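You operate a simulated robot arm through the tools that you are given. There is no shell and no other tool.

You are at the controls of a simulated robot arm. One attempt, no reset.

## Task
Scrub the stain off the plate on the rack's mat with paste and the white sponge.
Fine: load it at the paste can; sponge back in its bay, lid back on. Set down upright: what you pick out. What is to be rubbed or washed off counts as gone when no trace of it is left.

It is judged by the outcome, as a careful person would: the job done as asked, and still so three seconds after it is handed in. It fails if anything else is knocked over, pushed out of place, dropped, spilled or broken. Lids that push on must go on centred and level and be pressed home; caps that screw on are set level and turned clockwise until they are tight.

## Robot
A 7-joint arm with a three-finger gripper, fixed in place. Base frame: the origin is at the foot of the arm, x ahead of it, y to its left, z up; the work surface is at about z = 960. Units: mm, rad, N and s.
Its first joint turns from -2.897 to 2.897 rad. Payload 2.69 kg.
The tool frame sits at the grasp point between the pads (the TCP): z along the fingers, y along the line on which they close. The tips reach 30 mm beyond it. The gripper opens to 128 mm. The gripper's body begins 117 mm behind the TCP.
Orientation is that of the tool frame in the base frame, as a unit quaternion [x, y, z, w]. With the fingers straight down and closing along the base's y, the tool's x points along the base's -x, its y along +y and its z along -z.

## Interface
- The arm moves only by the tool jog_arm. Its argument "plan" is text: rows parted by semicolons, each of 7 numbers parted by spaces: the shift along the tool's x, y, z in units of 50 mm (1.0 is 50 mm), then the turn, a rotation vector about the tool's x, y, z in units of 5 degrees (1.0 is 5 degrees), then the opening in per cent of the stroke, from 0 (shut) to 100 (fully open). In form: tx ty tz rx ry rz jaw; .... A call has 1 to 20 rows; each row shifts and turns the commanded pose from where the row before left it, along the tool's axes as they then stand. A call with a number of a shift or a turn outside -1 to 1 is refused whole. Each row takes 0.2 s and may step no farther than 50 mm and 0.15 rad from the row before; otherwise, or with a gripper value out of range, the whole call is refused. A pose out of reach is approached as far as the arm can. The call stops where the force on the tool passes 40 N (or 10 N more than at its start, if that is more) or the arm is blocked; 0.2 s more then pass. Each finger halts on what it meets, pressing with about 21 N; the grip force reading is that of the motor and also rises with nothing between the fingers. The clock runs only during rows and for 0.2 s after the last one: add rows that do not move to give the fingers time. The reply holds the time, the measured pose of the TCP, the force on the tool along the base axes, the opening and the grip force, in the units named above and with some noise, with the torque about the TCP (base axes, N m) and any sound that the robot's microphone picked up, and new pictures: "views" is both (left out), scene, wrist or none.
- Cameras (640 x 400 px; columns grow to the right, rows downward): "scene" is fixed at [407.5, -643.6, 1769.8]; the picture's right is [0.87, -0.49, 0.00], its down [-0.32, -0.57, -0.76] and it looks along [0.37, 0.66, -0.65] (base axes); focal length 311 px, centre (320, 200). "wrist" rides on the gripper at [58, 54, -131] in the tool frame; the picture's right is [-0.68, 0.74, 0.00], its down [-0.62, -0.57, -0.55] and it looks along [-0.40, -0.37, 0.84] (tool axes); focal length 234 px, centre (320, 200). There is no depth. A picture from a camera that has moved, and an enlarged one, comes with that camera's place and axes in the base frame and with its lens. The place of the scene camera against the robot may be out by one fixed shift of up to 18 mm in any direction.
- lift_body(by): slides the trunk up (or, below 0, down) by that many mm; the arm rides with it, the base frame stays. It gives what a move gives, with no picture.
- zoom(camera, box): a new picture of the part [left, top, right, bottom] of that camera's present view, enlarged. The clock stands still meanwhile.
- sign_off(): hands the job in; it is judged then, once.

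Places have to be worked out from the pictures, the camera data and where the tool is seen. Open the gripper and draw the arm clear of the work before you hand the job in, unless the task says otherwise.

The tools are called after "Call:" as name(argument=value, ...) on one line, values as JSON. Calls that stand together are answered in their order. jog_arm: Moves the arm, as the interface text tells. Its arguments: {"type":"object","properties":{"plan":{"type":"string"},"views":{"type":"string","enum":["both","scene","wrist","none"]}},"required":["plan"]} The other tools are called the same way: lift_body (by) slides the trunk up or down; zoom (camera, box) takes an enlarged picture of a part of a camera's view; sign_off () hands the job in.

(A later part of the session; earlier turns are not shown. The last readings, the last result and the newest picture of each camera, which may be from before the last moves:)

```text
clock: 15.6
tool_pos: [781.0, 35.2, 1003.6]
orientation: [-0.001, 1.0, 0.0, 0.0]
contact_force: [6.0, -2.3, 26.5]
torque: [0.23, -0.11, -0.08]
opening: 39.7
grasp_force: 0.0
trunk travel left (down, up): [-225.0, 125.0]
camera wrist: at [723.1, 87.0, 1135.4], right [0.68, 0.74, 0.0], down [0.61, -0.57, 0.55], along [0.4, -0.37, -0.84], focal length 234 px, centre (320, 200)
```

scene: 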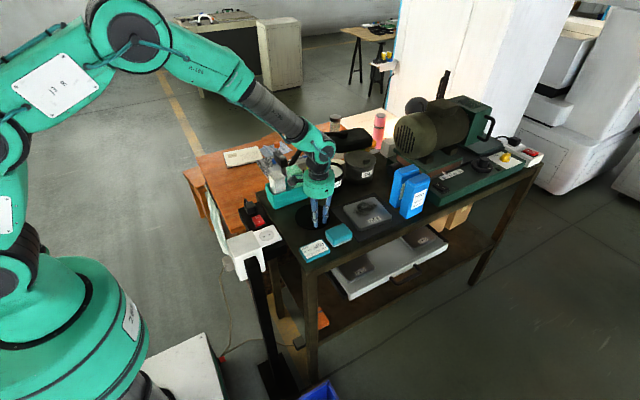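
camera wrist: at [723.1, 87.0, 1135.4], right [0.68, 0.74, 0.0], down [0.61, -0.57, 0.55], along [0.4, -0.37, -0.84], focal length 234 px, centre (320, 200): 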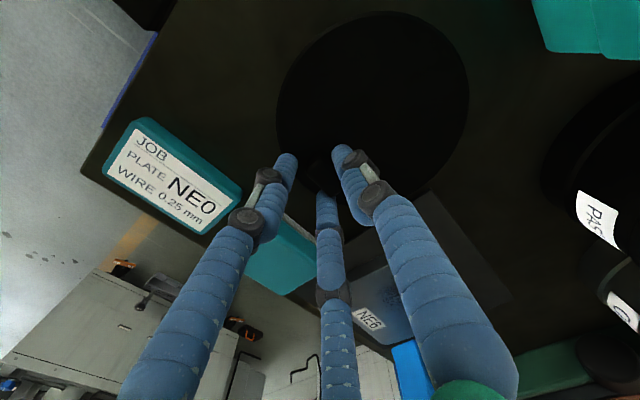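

The fingers are open but the tips are still resting on the lid (26 N). I raise straight up and look.

Call:
jog_arm(plan="0 0 -0.2 0 0 0 35; 0 0 -0.6 0 0 0 45; 0 0 -0.9 0 0 0 60; 0 0 -0.9 0 0 0 60; 0 0 -0.6 0 0 0 60; 0 0 0 0 0 0 60")

Call:
zoom(camera="scene", box=[280, 150, 380, 230])

Call:
zoom(camera="wrist", box=[200, 50, 440, 230])

```text
clock: 17.0
tool_pos: [779.8, 35.0, 1162.4]
orientation: [0.0, 1.0, 0.0, 0.0]
contact_force: [0.0, 0.2, 0.7]
torque: [-0.02, -0.03, -0.02]
opening: 76.9
grasp_force: 0.1
trunk travel left (down, up): [-225.0, 125.0]
camera wrist: at [722.1, 87.5, 1294.3], right [0.68, 0.74, 0.0], down [0.62, -0.57, 0.55], along [0.4, -0.37, -0.84], focal length 234 px, centre (320, 200)
```

scene: 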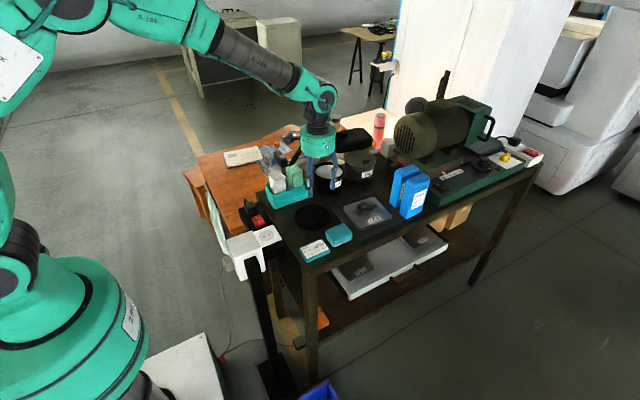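
wrist: 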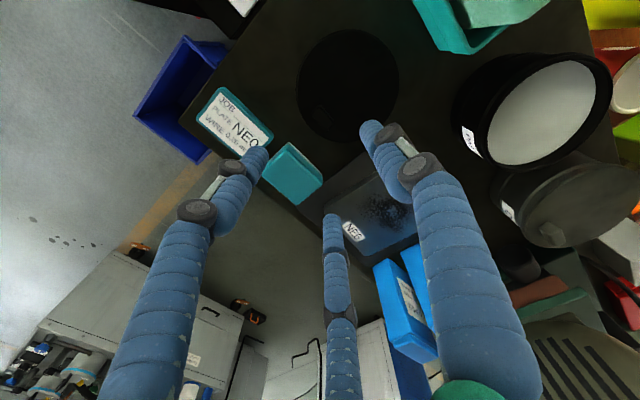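

```text
5.00 times, centred on (330, 190) of scene
camera zoom: at [407.5, -643.6, 1769.8], right [0.87, -0.49, 0.0], down [-0.32, -0.57, -0.76], along [0.37, 0.66, -0.65], focal length 1554 px, centre (270, 250)
```

zoom: 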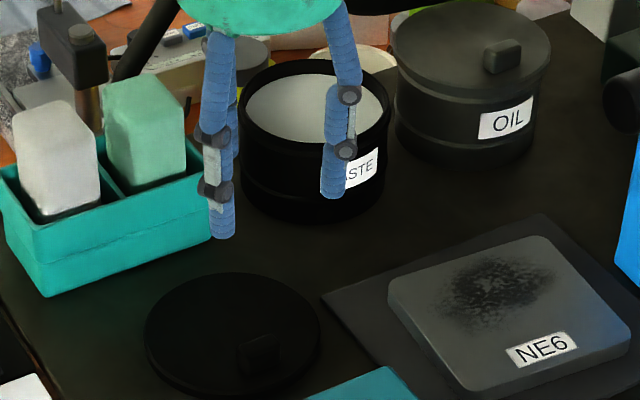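

```text
2.22 times, centred on (320, 140) of wrist
camera zoom: at [722.1, 87.5, 1294.3], right [0.68, 0.74, 0.0], down [0.62, -0.57, 0.55], along [0.4, -0.37, -0.84], focal length 520 px, centre (320, 333)
```

zoom: 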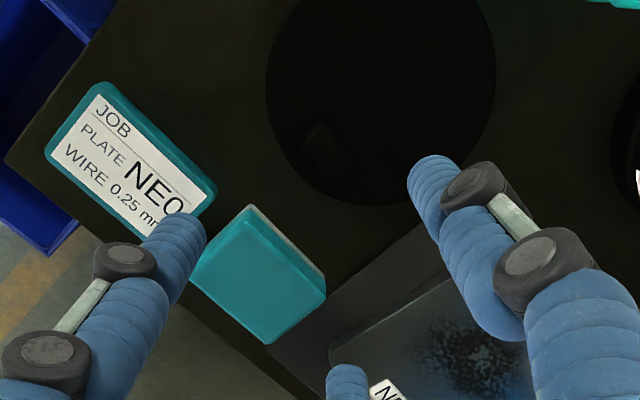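

The lid rests upright on the bench, and the can is open with pale paste inside. Next I go over the white sponge and yaw 30°, so one finger comes from −x and none reaches toward the green sponge.

Call:
jog_arm(plan="0 0 -0.4 0 0 0 70; 0.276 0.784 0 0 0 0 70; 0.276 0.784 0 0 0 0 70; 0.276 0.784 0 0 0 0 70; 0.276 0.784 0 0 0 0 70; 0.276 0.784 0 0 0 0 70; 0 0 0 0 0 1 70; 0 0 0 0 0 1 70; 0 0 0 0 0 1 70; 0 0 0 0 0 1 70; 0 0 0 0 0 1 70; 0 0 0 0 0 1 70; 0 0 0 0 0 0 70")

Call:
zoom(camera="scene", box=[250, 130, 350, 210])

Call:
zoom(camera="wrist", box=[220, 100, 420, 260])

```text
clock: 19.8
tool_pos: [712.2, 231.0, 1184.4]
orientation: [0.259, 0.966, 0.001, 0.0]
contact_force: [1.1, 0.8, -0.4]
torque: [0.0, 0.0, 0.0]
opening: 89.4
grasp_force: 0.1
trunk travel left (down, up): [-225.0, 125.0]
camera wrist: at [689.4, 305.2, 1314.7], right [0.95, 0.3, 0.0], down [0.25, -0.8, 0.55], along [0.16, -0.52, -0.84], focal length 234 px, centre (320, 200)
```

scene: 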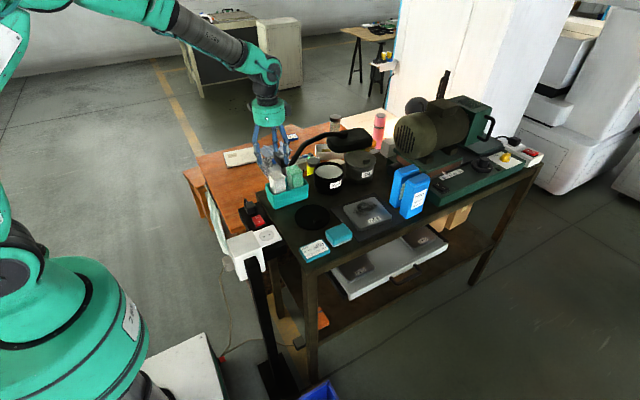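
wrist: 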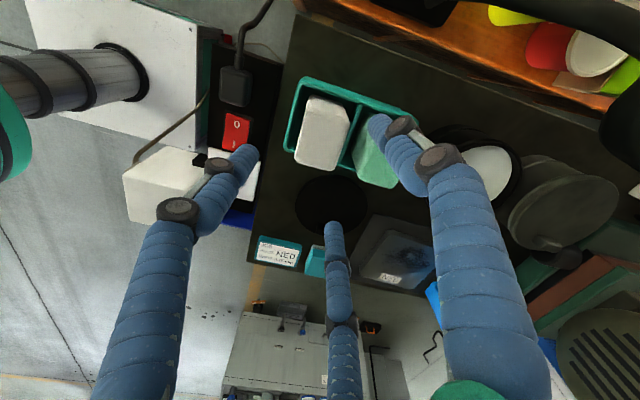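

```text
5.00 times, centred on (300, 170) of scene
camera zoom: at [407.5, -643.6, 1769.8], right [0.87, -0.49, 0.0], down [-0.32, -0.57, -0.76], along [0.37, 0.66, -0.65], focal length 1554 px, centre (420, 350)
```

zoom: 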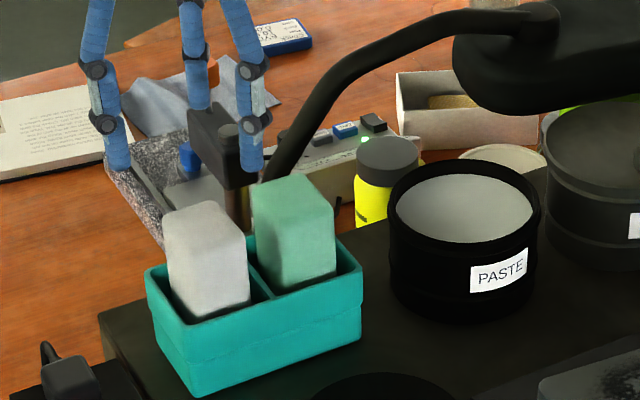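

```text
2.50 times, centred on (320, 180) of wrist
camera zoom: at [689.4, 305.2, 1314.7], right [0.95, 0.3, 0.0], down [0.25, -0.8, 0.55], along [0.16, -0.52, -0.84], focal length 585 px, centre (320, 250)
```

zoom: 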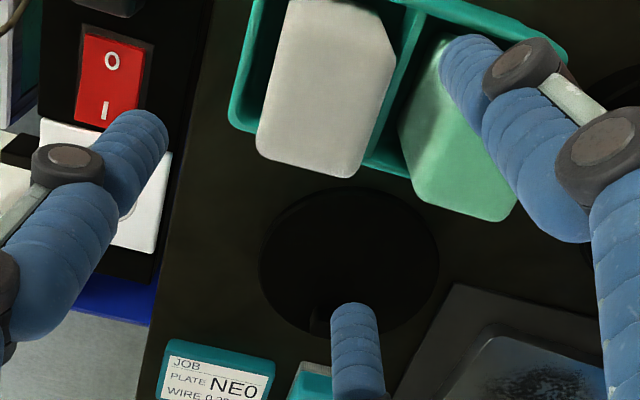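

The sponge top measures about x 693–734, y 205–255, so its centre is (713.5, 230.5). For balanced three-finger contact I put the TCP at about x=721 and descend until the tips are just above the caddy rim.

Call:
jog_arm(plan="-0.147 0.085 0.4 0 0 0 70; 0 0 0.8 0 0 0 70; 0 0 0.7 0 0 0 70; 0 0 0.3 0 0 0 70; 0 0 0.1 0 0 0 70; 0 0 0 0 0 0 70")

Call:
zoom(camera="scene", box=[250, 130, 350, 210])

Call:
zoom(camera="wrist", box=[220, 100, 420, 260])

```text
clock: 21.2
tool_pos: [721.2, 230.6, 1067.7]
orientation: [0.259, 0.966, 0.0, 0.0]
contact_force: [-0.9, -0.6, 0.3]
torque: [-0.02, 0.02, 0.02]
opening: 89.8
grasp_force: 0.1
trunk travel left (down, up): [-225.0, 125.0]
camera wrist: at [697.8, 305.6, 1199.6], right [0.95, 0.3, 0.0], down [0.25, -0.8, 0.55], along [0.16, -0.52, -0.84], focal length 234 px, centre (320, 200)
```

scene: 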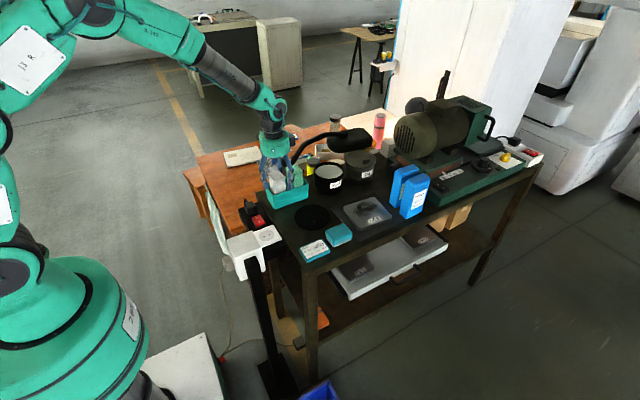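
wrist: 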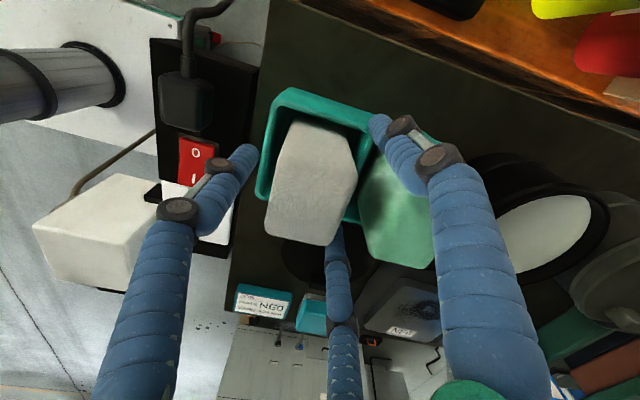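

```text
5.00 times, centred on (300, 170) of scene
camera zoom: at [407.5, -643.6, 1769.8], right [0.87, -0.49, 0.0], down [-0.32, -0.57, -0.76], along [0.37, 0.66, -0.65], focal length 1554 px, centre (420, 350)
```

zoom: 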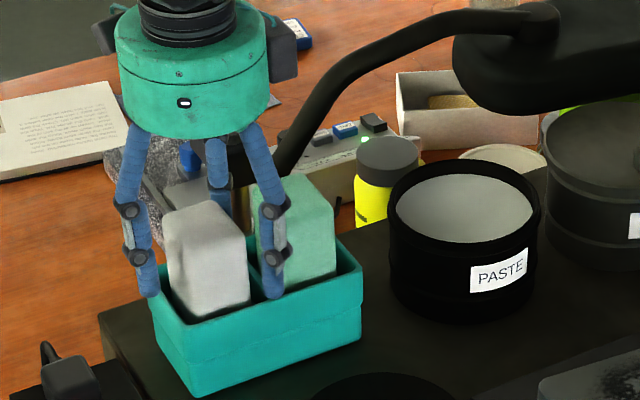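

```text
2.50 times, centred on (320, 180) of wrist
camera zoom: at [697.8, 305.6, 1199.6], right [0.95, 0.3, 0.0], down [0.25, -0.8, 0.55], along [0.16, -0.52, -0.84], focal length 585 px, centre (320, 250)
```

zoom: 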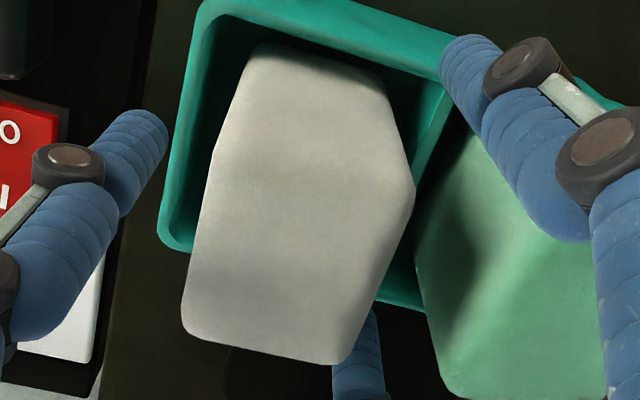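

The fingers straddle the white sponge and clear the green one. I close the grip.

Call:
jog_arm(plan="0 0 0 0 0 0 55; 0 0 0 0 0 0 45; 0 0 0 0 0 0 35; 0 0 0 0 0 0 0; 0 0 0 0 0 0 0")

Call:
zoom(camera="scene", box=[250, 130, 350, 210])

Call:
zoom(camera="wrist", box=[220, 100, 420, 260])

```text
clock: 22.4
tool_pos: [720.8, 231.4, 1069.3]
orientation: [0.259, 0.966, 0.0, 0.0]
contact_force: [-0.5, 0.9, 1.5]
torque: [0.04, 0.06, -0.04]
opening: 60.2
grasp_force: 21.0
trunk travel left (down, up): [-225.0, 125.0]
camera wrist: at [697.8, 305.6, 1199.9], right [0.95, 0.3, 0.0], down [0.25, -0.8, 0.55], along [0.16, -0.52, -0.84], focal length 234 px, centre (320, 200)
```

scene: 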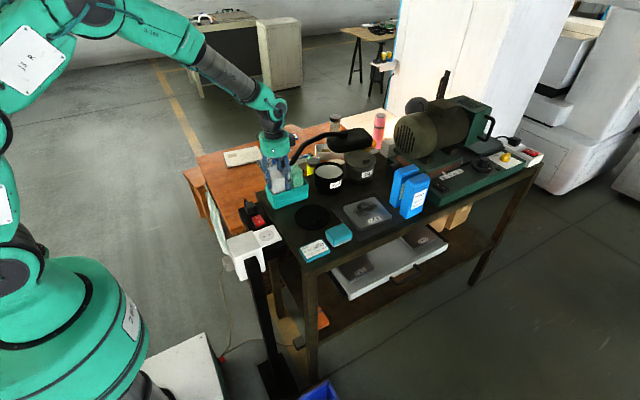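
wrist: 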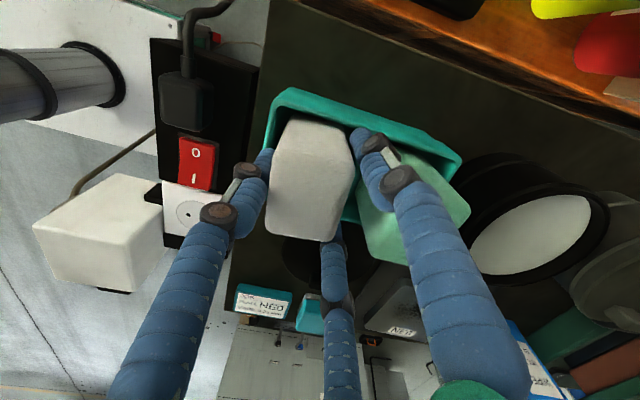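

```text
5.00 times, centred on (300, 170) of scene
camera zoom: at [407.5, -643.6, 1769.8], right [0.87, -0.49, 0.0], down [-0.32, -0.57, -0.76], along [0.37, 0.66, -0.65], focal length 1554 px, centre (420, 350)
```

zoom: 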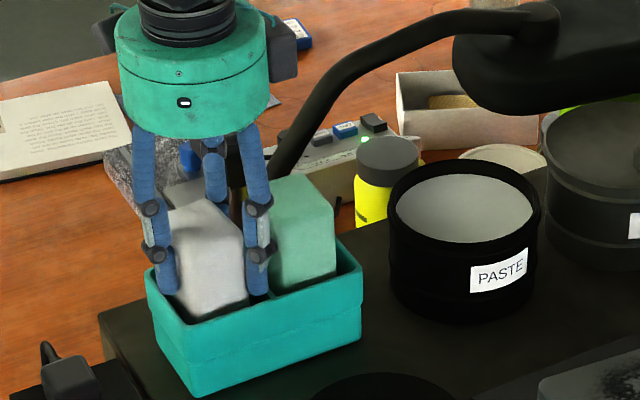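

```text
2.50 times, centred on (320, 180) of wrist
camera zoom: at [697.8, 305.6, 1199.9], right [0.95, 0.3, 0.0], down [0.25, -0.8, 0.55], along [0.16, -0.52, -0.84], focal length 585 px, centre (320, 250)
```

zoom: 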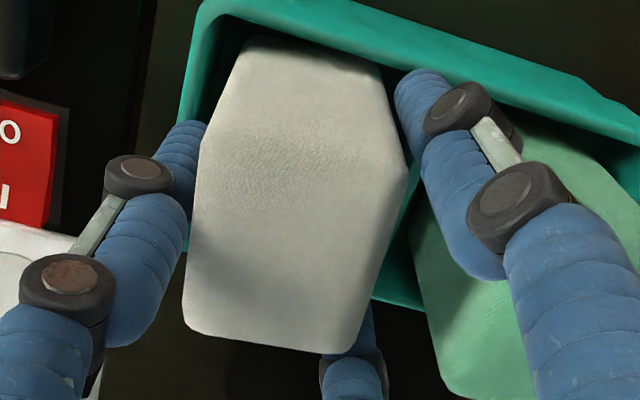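

The sponge is gripped (60 mm opening, 21 N) at TCP (721, 231, 1068.5), which I'll reuse for the return. I lift it 150 mm straight up, to clear the green sponge, before moving.

Call:
jog_arm(plan="0 0 -0.2 0 0 0 0; 0 0 -0.6 0 0 0 0; 0 0 -0.8 0 0 0 0; 0 0 -0.8 0 0 0 0; 0 0 -0.6 0 0 0 0; 0 0 0 0 0 0 0")

Call:
zoom(camera="scene", box=[240, 90, 360, 190])

```text
clock: 23.8
tool_pos: [720.4, 229.2, 1216.8]
orientation: [0.259, 0.966, -0.001, 0.0]
contact_force: [0.1, 0.3, 0.6]
torque: [-0.02, -0.05, 0.01]
opening: 58.8
grasp_force: 21.1
trunk travel left (down, up): [-225.0, 125.0]
camera wrist: at [698.0, 304.8, 1349.0], right [0.95, 0.3, 0.0], down [0.25, -0.8, 0.55], along [0.16, -0.52, -0.84], focal length 234 px, centre (320, 200)
```

scene: 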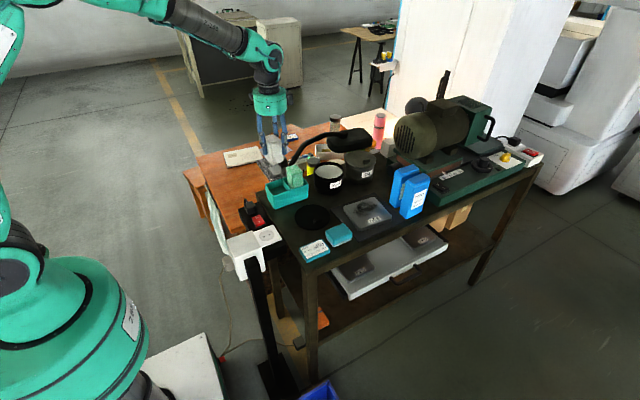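
wrist: 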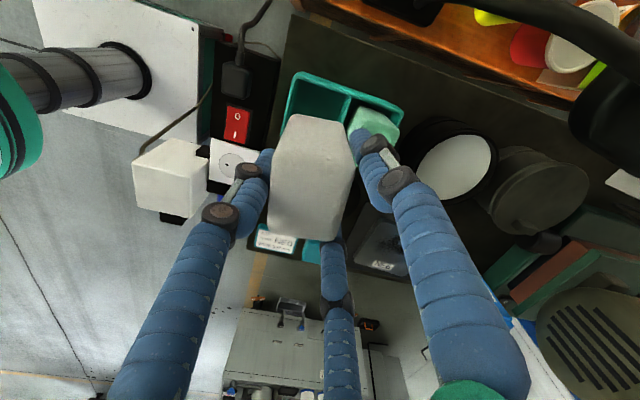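

```text
4.00 times, centred on (300, 140) of scene
camera zoom: at [407.5, -643.6, 1769.8], right [0.87, -0.49, 0.0], down [-0.32, -0.57, -0.76], along [0.37, 0.66, -0.65], focal length 1243 px, centre (400, 440)
```

zoom: 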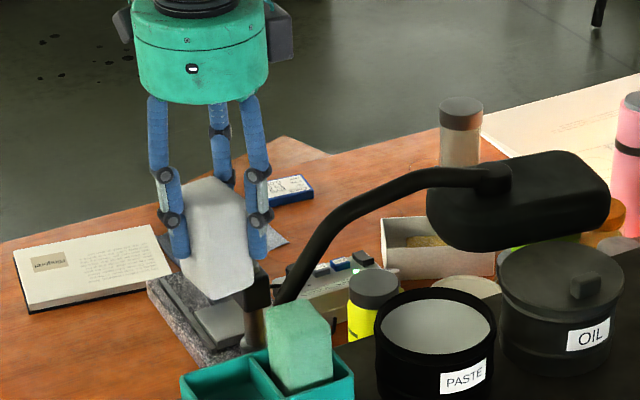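

The sponge hangs clear; its bottom is about 63 mm below the TCP. I take it to the can (centre ≈ (927, 221)) and lower to just above the rim.

Call:
jog_arm(plan="-0.633 0.331 0 0 0 0 0; -0.633 0.331 0 0 0 0 0; -0.633 0.331 0 0 0 0 0; -0.633 0.331 0 0 0 0 0; -0.633 0.331 0 0 0 0 0; -0.633 0.331 0 0 0 0 0; 0 0 0.7 0 0 0 0; 0 0 0.7 0 0 0 0; 0 0 0.2 0 0 0 0; 0 0 0 0 0 0 0")

Call:
zoom(camera="scene", box=[290, 120, 390, 200])

Call:
zoom(camera="wrist", box=[200, 60, 440, 260])

```text
clock: 26.0
tool_pos: [935.4, 220.3, 1137.5]
orientation: [0.258, 0.966, -0.001, 0.0]
contact_force: [-0.7, -0.8, 0.2]
torque: [-0.01, 0.03, 0.01]
opening: 58.0
grasp_force: 21.3
trunk travel left (down, up): [-225.0, 125.0]
camera wrist: at [912.2, 295.6, 1268.6], right [0.95, 0.3, 0.0], down [0.25, -0.8, 0.55], along [0.16, -0.52, -0.84], focal length 234 px, centre (320, 200)
```

scene: 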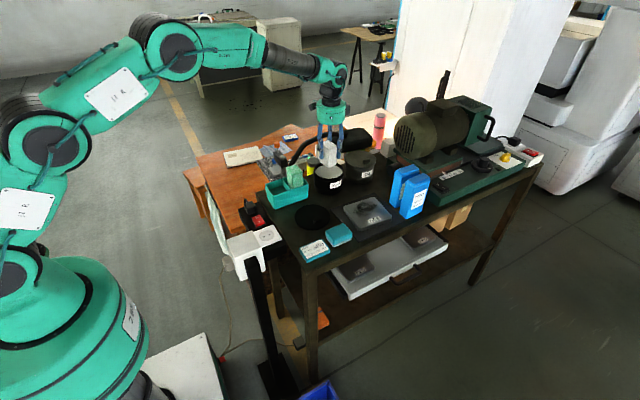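
wrist: 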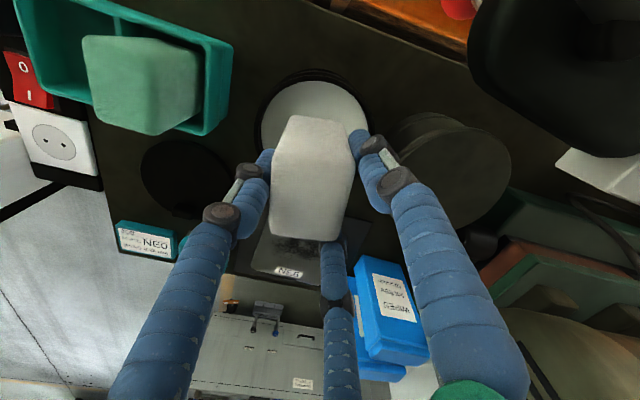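

```text
5.00 times, centred on (340, 160) of scene
camera zoom: at [407.5, -643.6, 1769.8], right [0.87, -0.49, 0.0], down [-0.32, -0.57, -0.76], along [0.37, 0.66, -0.65], focal length 1554 px, centre (220, 400)
```

zoom: 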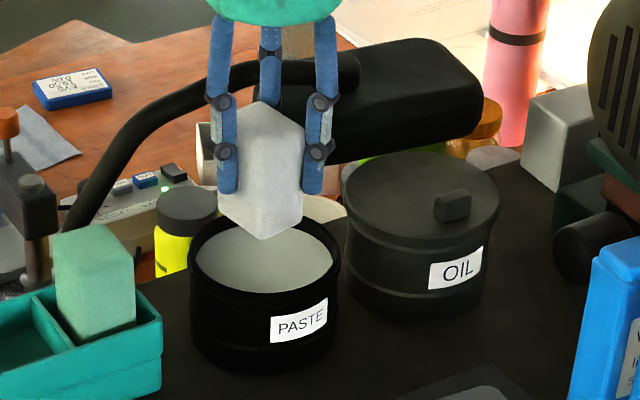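

```text
2.00 times, centred on (320, 160) of wrist
camera zoom: at [912.2, 295.6, 1268.6], right [0.95, 0.3, 0.0], down [0.25, -0.8, 0.55], along [0.16, -0.52, -0.84], focal length 468 px, centre (320, 280)
```

zoom: 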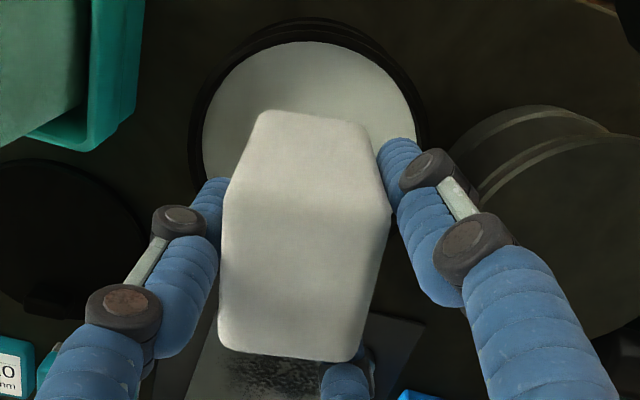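

The sponge is over the middle of the can, its bottom near z≈1078. I lower it gently toward the paste surface.

Call:
jog_arm(plan="0 0 0.3 0 0 0 0; 0 0 0.2 0 0 0 0; 0 0 0.1 0 0 0 0; 0 0 0 0 0 0 0", views="none")

Call:
zoom(camera="scene", box=[310, 140, 370, 200])

```text
clock: 27.0
tool_pos: [934.7, 221.8, 1108.8]
orientation: [0.259, 0.966, 0.0, 0.0]
contact_force: [0.0, -0.4, -0.6]
torque: [0.0, -0.01, 0.02]
opening: 57.4
grasp_force: 21.2
trunk travel left (down, up): [-225.0, 125.0]
```

```text
6.67 times, centred on (340, 170) of scene
camera zoom: at [407.5, -643.6, 1769.8], right [0.87, -0.49, 0.0], down [-0.32, -0.57, -0.76], along [0.37, 0.66, -0.65], focal length 2072 px, centre (187, 400)
```

zoom: 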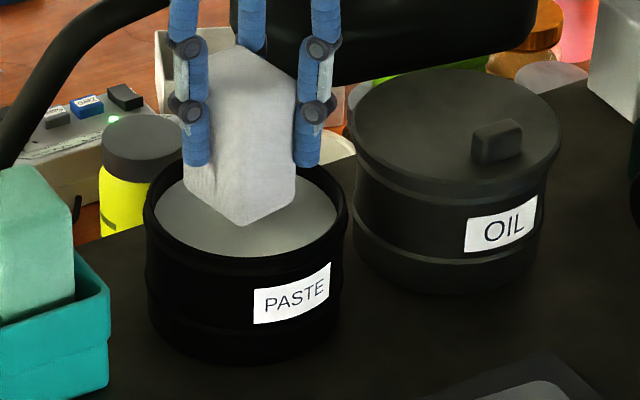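

Still above the paste with no contact. I continue with 2 mm steps.

Call:
jog_arm(plan="0 0 0.05 0 0 0 0; 0 0 0.05 0 0 0 0; 0 0 0.05 0 0 0 0; 0 0 0.05 0 0 0 0", views="none")

Call:
jog_arm(plan="0 0 0.05 0 0 0 0; 0 0 0.05 0 0 0 0", views="none")

Call:
zoom(camera="scene", box=[310, 140, 370, 200])

```text
clock: 28.0
tool_pos: [934.6, 222.6, 1098.4]
orientation: [0.258, 0.966, 0.001, 0.001]
contact_force: [-0.1, -0.2, -0.5]
torque: [0.02, -0.02, -0.03]
opening: 57.3
grasp_force: 20.6
trunk travel left (down, up): [-225.0, 125.0]
```

```text
clock: 28.6
tool_pos: [935.7, 221.7, 1096.2]
orientation: [0.258, 0.966, 0.001, 0.001]
contact_force: [-3.4, 0.1, 14.3]
torque: [-0.04, 0.5, -0.08]
opening: 57.0
grasp_force: 21.2
trunk travel left (down, up): [-225.0, 125.0]
```

```text
6.67 times, centred on (340, 170) of scene
camera zoom: at [407.5, -643.6, 1769.8], right [0.87, -0.49, 0.0], down [-0.32, -0.57, -0.76], along [0.37, 0.66, -0.65], focal length 2072 px, centre (187, 400)
```

zoom: 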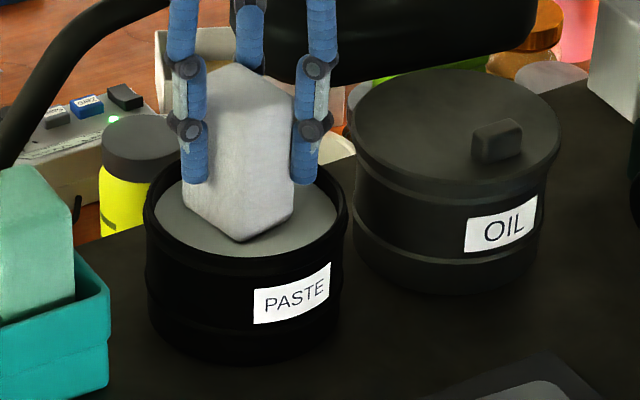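

Contact with the paste at TCP z≈1096 (14 N). I hold a moment with a small rub to load the sponge, then lift out.

Call:
jog_arm(plan="0.06 0 0 0 0 0 0; -0.12 0 0 0 0 0 0; 0.06 0 0 0 0 0 0; 0 0 0 0 0 0 0; 0 0 -0.2 0 0 0 0; 0 0 -0.6 0 0 0 0; 0 0 -0.8 0 0 0 0; 0 0 0 0 0 0 0")

Call:
zoom(camera="scene", box=[300, 110, 380, 190])

```text
clock: 30.4
tool_pos: [935.2, 221.0, 1174.7]
orientation: [0.259, 0.966, 0.0, 0.0]
contact_force: [0.0, 0.7, -0.4]
torque: [-0.02, -0.01, 0.04]
opening: 56.3
grasp_force: 21.0
trunk travel left (down, up): [-225.0, 125.0]
camera wrist: at [912.4, 296.0, 1306.0], right [0.95, 0.3, 0.0], down [0.25, -0.8, 0.55], along [0.16, -0.52, -0.84], focal length 234 px, centre (320, 200)
```

scene: 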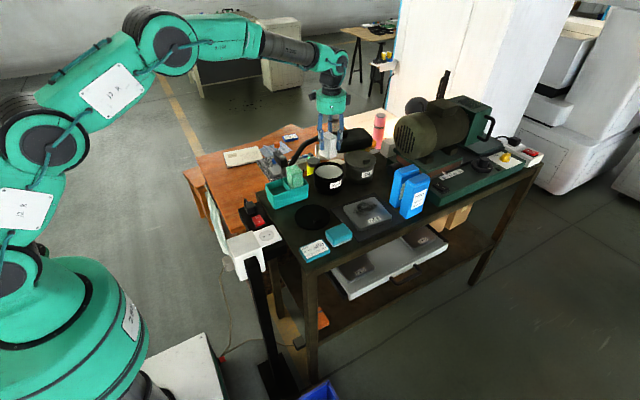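
wrist: 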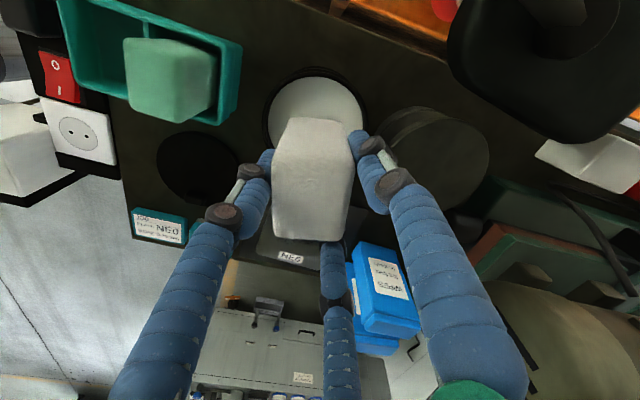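

```text
5.00 times, centred on (340, 150) of scene
camera zoom: at [407.5, -643.6, 1769.8], right [0.87, -0.49, 0.0], down [-0.32, -0.57, -0.76], along [0.37, 0.66, -0.65], focal length 1554 px, centre (220, 450)
```

zoom: 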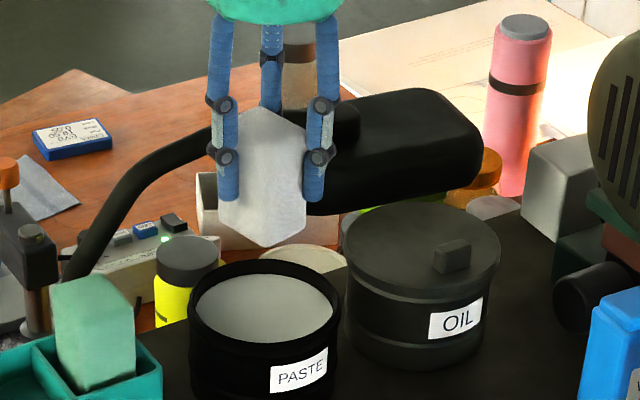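

The sponge is lifted out intact. I carry it over the plate, first to about (970, 20), and lower partway to check height and reach.

Call:
jog_arm(plan="-0.523 -0.626 0 0 0 0 0; -0.523 -0.626 0 0 0 0 0; -0.523 -0.626 0 0 0 0 0; -0.523 -0.626 0 0 0 0 0; -0.523 -0.626 0 0 0 0 0; 0 0 0.8 0 0 0 0; 0 0 0.8 0 0 0 0; 0 0 0 0 0 0 0")

Call:
zoom(camera="scene", box=[325, 155, 435, 255])

Call:
zoom(camera="wrist", box=[200, 60, 440, 260])

```text
clock: 32.2
tool_pos: [968.7, 22.1, 1093.3]
orientation: [0.26, 0.966, 0.0, 0.0]
contact_force: [0.3, -0.9, -0.4]
torque: [0.04, 0.05, -0.01]
opening: 56.0
grasp_force: 20.4
trunk travel left (down, up): [-225.0, 125.0]
camera wrist: at [946.4, 94.9, 1224.4], right [0.95, 0.3, 0.0], down [0.25, -0.8, 0.55], along [0.16, -0.52, -0.84], focal length 234 px, centre (320, 200)
```

scene: 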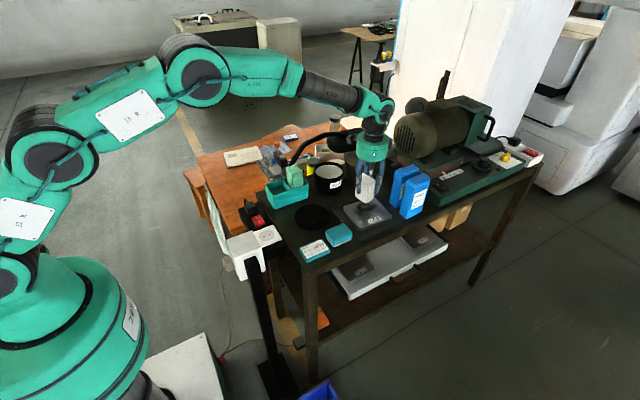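
wrist: 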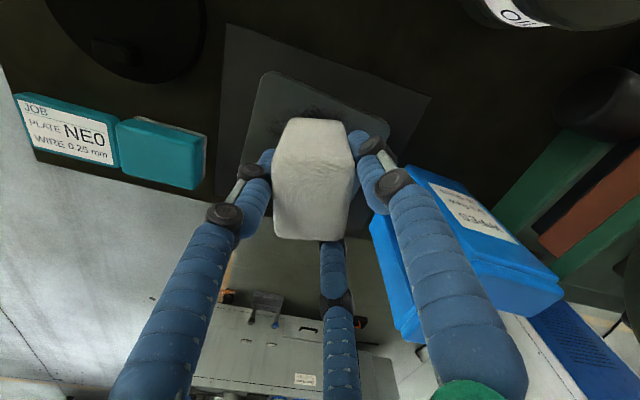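

```text
4.00 times, centred on (380, 205) of scene
camera zoom: at [407.5, -643.6, 1769.8], right [0.87, -0.49, 0.0], down [-0.32, -0.57, -0.76], along [0.37, 0.66, -0.65], focal length 1243 px, centre (80, 180)
```

zoom: 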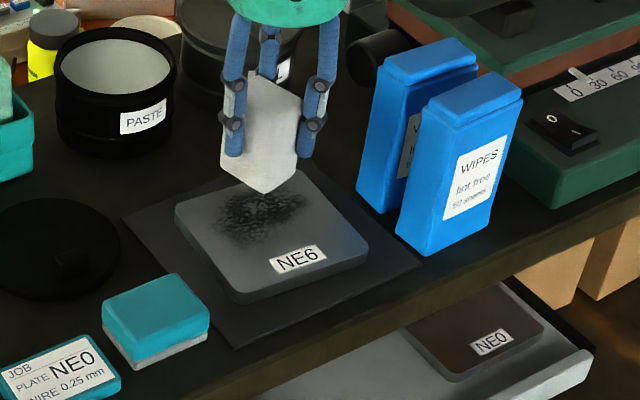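

```text
2.00 times, centred on (320, 160) of wrist
camera zoom: at [946.4, 94.9, 1224.4], right [0.95, 0.3, 0.0], down [0.25, -0.8, 0.55], along [0.16, -0.52, -0.84], focal length 468 px, centre (320, 280)
```

zoom: 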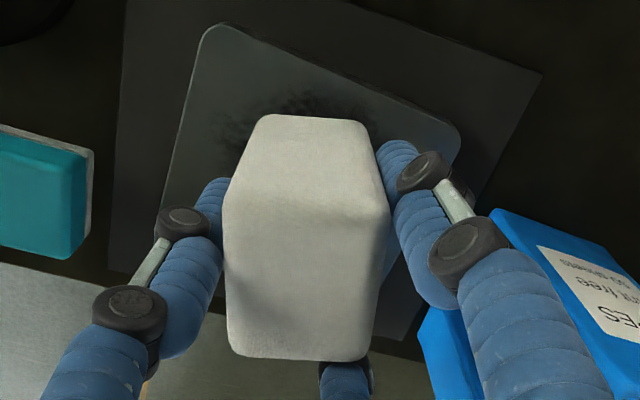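

The plate measures about x 900–1034, y −65–58, with the stain centred near (968, 18) and about 100 by 65 mm. I lower toward the surface to find contact lightly.

Call:
jog_arm(plan="0 0 0.5 0 0 0 0; 0 0 0.3 0 0 0 0; 0 0 0.1 0 0 0 0; 0 0 0 0 0 0 0", views="none")

Call:
zoom(camera="scene", box=[325, 155, 435, 255])

```text
clock: 33.2
tool_pos: [971.2, 20.5, 1049.9]
orientation: [0.259, 0.966, 0.0, 0.0]
contact_force: [0.1, 0.0, 0.0]
torque: [0.0, -0.01, 0.0]
opening: 55.6
grasp_force: 21.0
trunk travel left (down, up): [-225.0, 125.0]
```

```text
4.00 times, centred on (380, 205) of scene
camera zoom: at [407.5, -643.6, 1769.8], right [0.87, -0.49, 0.0], down [-0.32, -0.57, -0.76], along [0.37, 0.66, -0.65], focal length 1243 px, centre (80, 180)
```

zoom: 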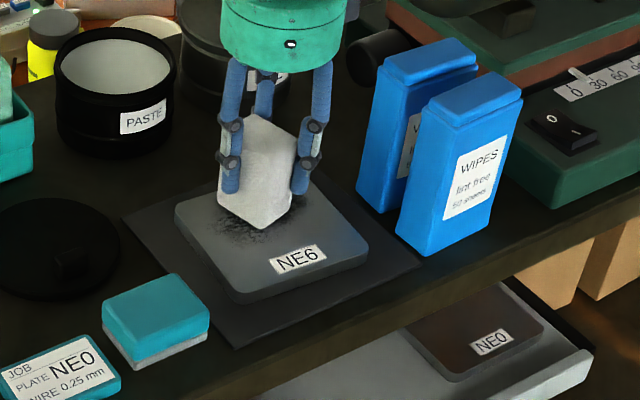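

No contact yet at TCP 1050. Before touching I test the reach outward, 45 mm in +x at this height.

Call:
jog_arm(plan="-0.39 0.225 0 0 0 0 0; -0.39 0.225 0 0 0 0 0; 0 0 0 0 0 0 0", views="none")

```text
clock: 34.0
tool_pos: [1015.9, 21.7, 1049.7]
orientation: [0.259, 0.966, 0.0, 0.0]
contact_force: [0.1, 0.2, -0.2]
torque: [0.02, 0.01, -0.01]
opening: 55.4
grasp_force: 20.9
trunk travel left (down, up): [-225.0, 125.0]
```

Reach to x=1016 is fine. I go back over the stain and step down to contact.

Call:
jog_arm(plan="0.35 -0.2 0 0 0 0 0; 0.35 -0.2 0 0 0 0 0; 0 0 0.05 0 0 0 0; 0 0 0.05 0 0 0 0; 0 0 0.05 0 0 0 0; 0 0 0 0 0 0 0", views="none")

Call:
jog_arm(plan="0 0 0.04 0 0 0 0; 0 0 0 0 0 0 0", views="none")

```text
clock: 35.4
tool_pos: [974.0, 20.5, 1045.4]
orientation: [0.259, 0.966, 0.002, 0.003]
contact_force: [0.4, 1.0, 28.4]
torque: [0.35, 0.46, -0.28]
opening: 55.5
grasp_force: 21.0
trunk travel left (down, up): [-225.0, 125.0]
```

```text
clock: 36.0
tool_pos: [973.3, 20.6, 1041.0]
orientation: [0.259, 0.966, 0.0, 0.001]
contact_force: [4.0, 0.8, 28.2]
torque: [0.42, 0.22, -0.19]
opening: 55.0
grasp_force: 20.7
trunk travel left (down, up): [-225.0, 125.0]
```

Contact is made, but 28 N is firmer than I want for rubbing. I ease up 3 mm and read.

Call:
jog_arm(plan="0 0 -0.05 0 0 0 0; 0 0 0 0 0 0 0", views="scene")

Call:
zoom(camera="scene", box=[325, 155, 435, 255])

```text
clock: 36.6
tool_pos: [974.0, 20.2, 1040.0]
orientation: [0.259, 0.966, 0.0, -0.001]
contact_force: [3.9, 2.7, 12.2]
torque: [0.37, -0.03, -0.12]
opening: 54.5
grasp_force: 21.7
trunk travel left (down, up): [-225.0, 125.0]
```

scene: 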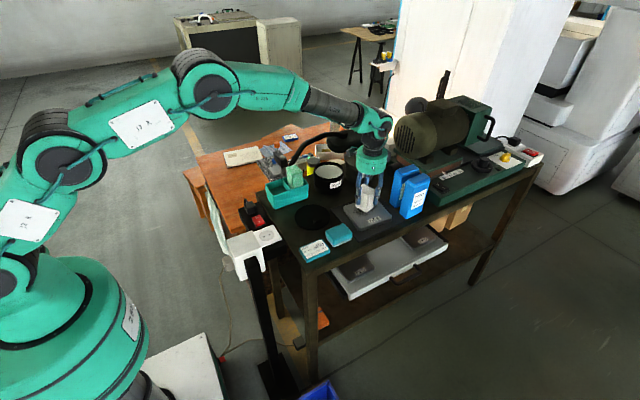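

```text
4.00 times, centred on (380, 205) of scene
camera zoom: at [407.5, -643.6, 1769.8], right [0.87, -0.49, 0.0], down [-0.32, -0.57, -0.76], along [0.37, 0.66, -0.65], focal length 1243 px, centre (80, 180)
```

zoom: 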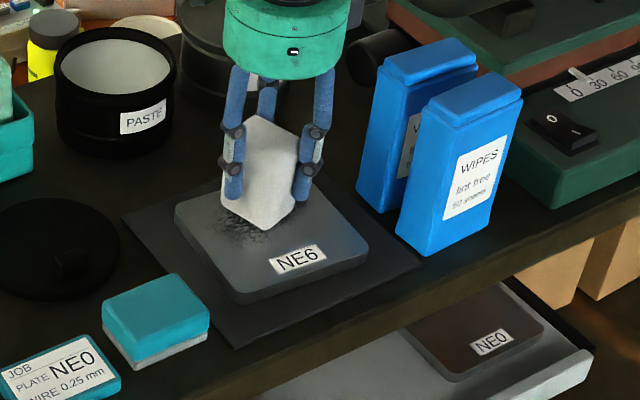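

Now 12 N, a reasonable rubbing pressure. I make a first short stroke along x and back, then check that the plate stays put and the stain lightens.

Call:
jog_arm(plan="0.23 -0.133 0 0 0 0 0; 0.23 -0.133 0 0 0 0 0; 0.23 -0.133 0 0 0 0 0; -0.23 0.133 0 0 0 0 0; -0.23 0.133 0 0 0 0 0; -0.23 0.133 0 0 0 0 0", views="scene")

Call:
zoom(camera="scene", box=[325, 155, 435, 255])

```text
clock: 38.0
tool_pos: [975.8, 20.0, 1042.7]
orientation: [0.259, 0.966, 0.0, 0.001]
contact_force: [-0.2, 0.4, -0.4]
torque: [0.03, -0.02, -0.04]
opening: 54.5
grasp_force: 21.2
trunk travel left (down, up): [-225.0, 125.0]
```

scene: 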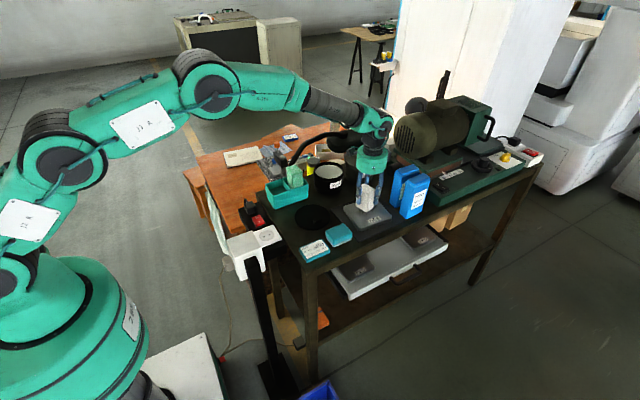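

```text
4.00 times, centred on (380, 205) of scene
camera zoom: at [407.5, -643.6, 1769.8], right [0.87, -0.49, 0.0], down [-0.32, -0.57, -0.76], along [0.37, 0.66, -0.65], focal length 1243 px, centre (80, 180)
```

zoom: 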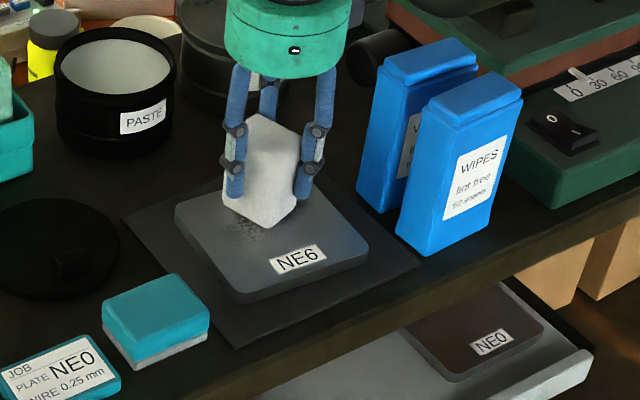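

The stain is clearly lightening on the left and the plate hasn't moved. Contact has been lost, so I press down 3 mm and make a full x pass along y≈20.

Call:
jog_arm(plan="0 0 0.03 0 0 0 0; 0 0 0.03 0 0 0 0; 0 0 0 0 0 0 0", views="none")

```text
clock: 38.8
tool_pos: [975.4, 21.4, 1040.0]
orientation: [0.259, 0.966, 0.001, 0.001]
contact_force: [1.3, -1.6, 13.4]
torque: [0.14, 0.11, -0.09]
opening: 54.0
grasp_force: 20.6
trunk travel left (down, up): [-225.0, 125.0]
```

13 N again. Now a longer pass: −39 mm, +78 mm, back to centre.

Call:
jog_arm(plan="0.225 -0.13 0 0 0 0 0; 0.225 -0.13 0 0 0 0 0; 0.225 -0.13 0 0 0 0 0; -0.225 0.13 0 0 0 0 0; -0.225 0.13 0 0 0 0 0; -0.225 0.13 0 0 0 0 0; -0.225 0.13 0 0 0 0 0; -0.225 0.13 0 0 0 0 0; -0.225 0.13 0 0 0 0 0", views="scene")

Call:
zoom(camera="scene", box=[325, 155, 435, 255])

```text
clock: 40.8
tool_pos: [1013.1, 20.9, 1040.2]
orientation: [0.259, 0.966, -0.001, 0.001]
contact_force: [-6.1, 0.9, 20.1]
torque: [0.09, 0.34, -0.01]
opening: 54.0
grasp_force: 21.3
trunk travel left (down, up): [-225.0, 125.0]
```

scene: 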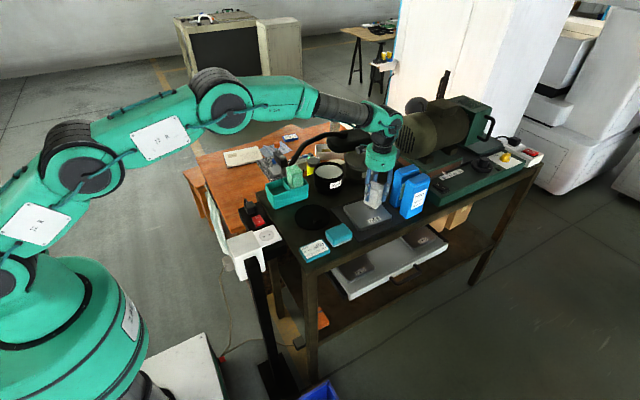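

```text
4.00 times, centred on (380, 205) of scene
camera zoom: at [407.5, -643.6, 1769.8], right [0.87, -0.49, 0.0], down [-0.32, -0.57, -0.76], along [0.37, 0.66, -0.65], focal length 1243 px, centre (80, 180)
```

zoom: 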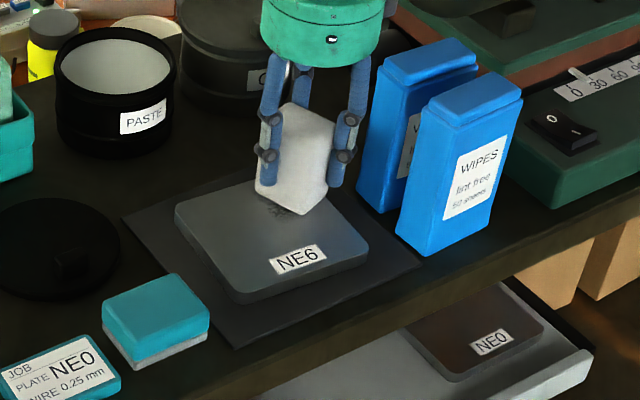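

The left part is wiped clean, with traces left near the sponge. I continue with a snake of y strokes over the remaining region.

Call:
jog_arm(plan="-0.13 -0.225 0 0 0 0 0; -0.13 -0.225 0 0 0 0 0; 0.13 0.225 0 0 0 0 0; 0.13 0.225 0 0 0 0 0; 0.13 0.225 0 0 0 0 0; 0.225 -0.13 0 0 0 0 0; 0.225 -0.13 0 0 0 0 0; -0.13 -0.225 0 0 0 0 0; -0.13 -0.225 0 0 0 0 0; -0.13 -0.225 0 0 0 0 0", views="scene")

Call:
zoom(camera="scene", box=[325, 155, 435, 255])

```text
clock: 43.0
tool_pos: [987.6, -5.5, 1040.0]
orientation: [0.259, 0.966, 0.0, 0.0]
contact_force: [-0.2, 1.2, 12.4]
torque: [0.09, 0.14, -0.02]
opening: 53.7
grasp_force: 20.8
trunk travel left (down, up): [-225.0, 125.0]
```

scene: 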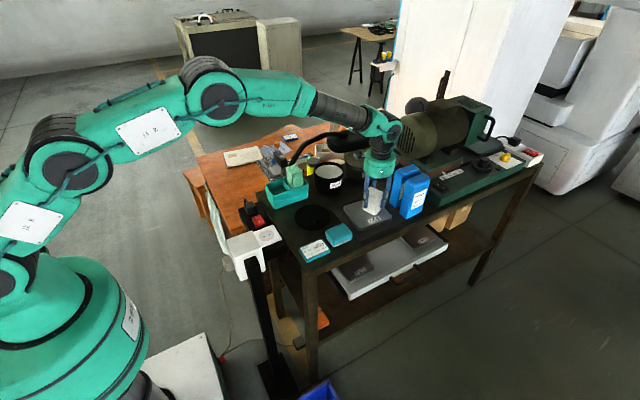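

```text
4.00 times, centred on (380, 205) of scene
camera zoom: at [407.5, -643.6, 1769.8], right [0.87, -0.49, 0.0], down [-0.32, -0.57, -0.76], along [0.37, 0.66, -0.65], focal length 1243 px, centre (80, 180)
```

zoom: 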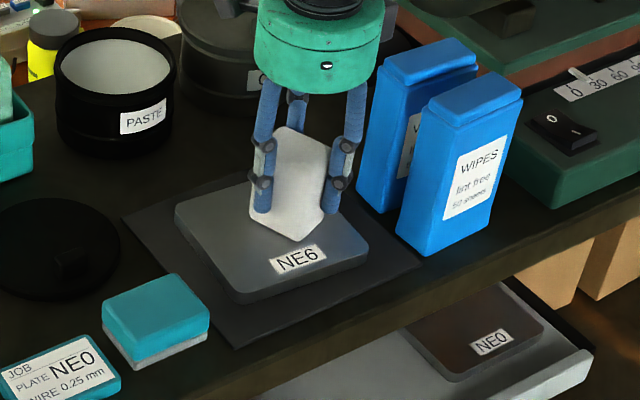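

The visible surface looks clean now. I finish the snake over the left half and the upper edge for full coverage.

Call:
jog_arm(plan="0.225 -0.13 0 0 0 0 0; 0.225 -0.13 0 0 0 0 0; 0.13 0.225 0 0 0 0 0; 0.13 0.225 0 0 0 0 0; 0.13 0.225 0 0 0 0 0; 0.225 -0.13 0 0 0 0 0; 0.225 -0.13 0 0 0 0 0; -0.13 -0.225 0 0 0 0 0; -0.13 -0.225 0 0 0 0 0; -0.13 -0.225 0 0 0 0 0; 0.13 0.225 0 0 0 0 0; 0.13 0.225 0 0 0 0 0; 0.13 0.225 0 0 0 0 0; -0.225 0.13 0 0 0 0 0; -0.225 0.13 0 0 0 0 0; -0.225 0.13 0 0 0 0 0; -0.225 0.13 0 0 0 0 0; -0.225 0.13 0 0 0 0 0; -0.225 0.13 0 0 0 0 0", views="none")

Call:
jog_arm(plan="0 0 -0.2 0 0 0 0; 0 0 -0.8 0 0 0 0; 0 0 -0.8 0 0 0 0; 0 0 -0.8 0 0 0 0; 0.35 0.606 -0.4 0 0 0 0; 0.35 0.606 0 0 0 0 0; 0 0 0 0 0 0 0")

Call:
zoom(camera="scene", box=[330, 180, 410, 240])

Call:
zoom(camera="wrist", box=[200, 60, 440, 260])

```text
clock: 47.0
tool_pos: [1011.6, 33.8, 1038.3]
orientation: [0.259, 0.966, -0.001, 0.001]
contact_force: [-3.1, 0.9, 13.6]
torque: [0.04, 0.18, 0.0]
opening: 53.6
grasp_force: 21.2
trunk travel left (down, up): [-225.0, 125.0]
```

```text
clock: 48.6
tool_pos: [1013.4, 102.9, 1187.9]
orientation: [0.259, 0.966, 0.0, 0.0]
contact_force: [0.3, 1.2, -0.5]
torque: [-0.02, 0.02, -0.01]
opening: 53.2
grasp_force: 21.1
trunk travel left (down, up): [-225.0, 125.0]
camera wrist: at [990.6, 178.1, 1318.8], right [0.95, 0.3, 0.0], down [0.25, -0.8, 0.55], along [0.16, -0.52, -0.84], focal length 234 px, centre (320, 200)
```

scene: 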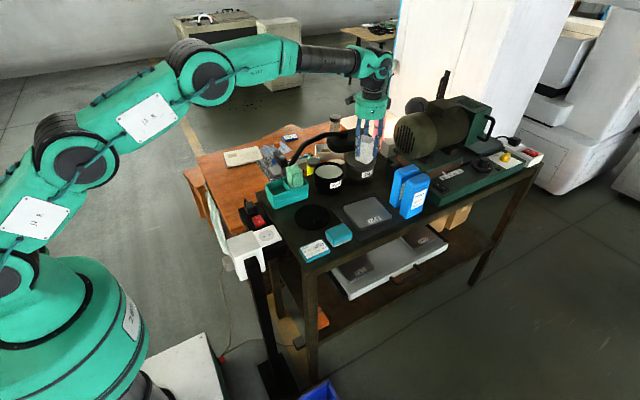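
wrist: 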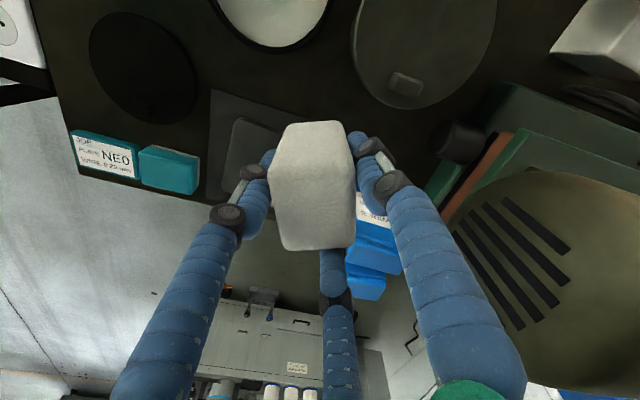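

```text
6.67 times, centred on (370, 210) of scene
camera zoom: at [407.5, -643.6, 1769.8], right [0.87, -0.49, 0.0], down [-0.32, -0.57, -0.76], along [0.37, 0.66, -0.65], focal length 2072 px, centre (-13, 133)
```

zoom: 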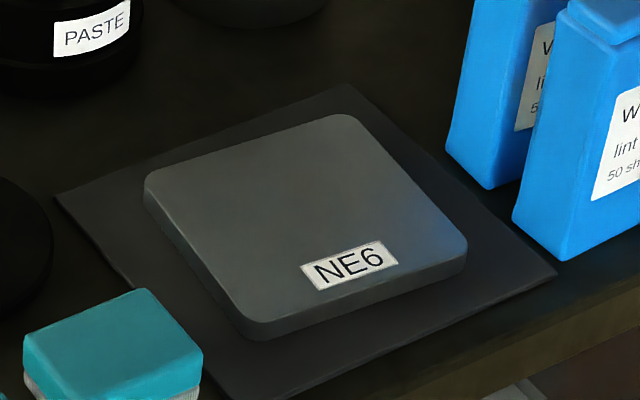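

```text
2.00 times, centred on (320, 160) of wrist
camera zoom: at [990.6, 178.1, 1318.8], right [0.95, 0.3, 0.0], down [0.25, -0.8, 0.55], along [0.16, -0.52, -0.84], focal length 468 px, centre (320, 280)
```

zoom: 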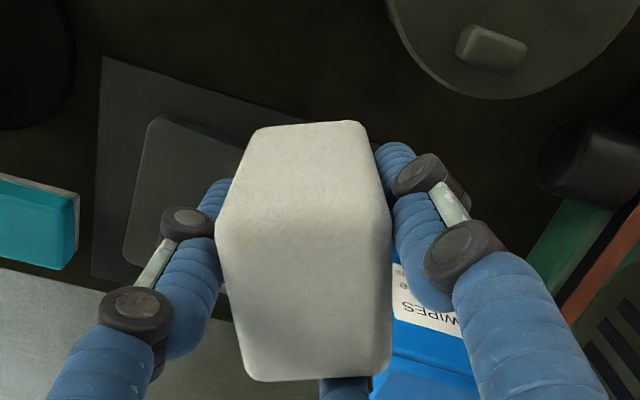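

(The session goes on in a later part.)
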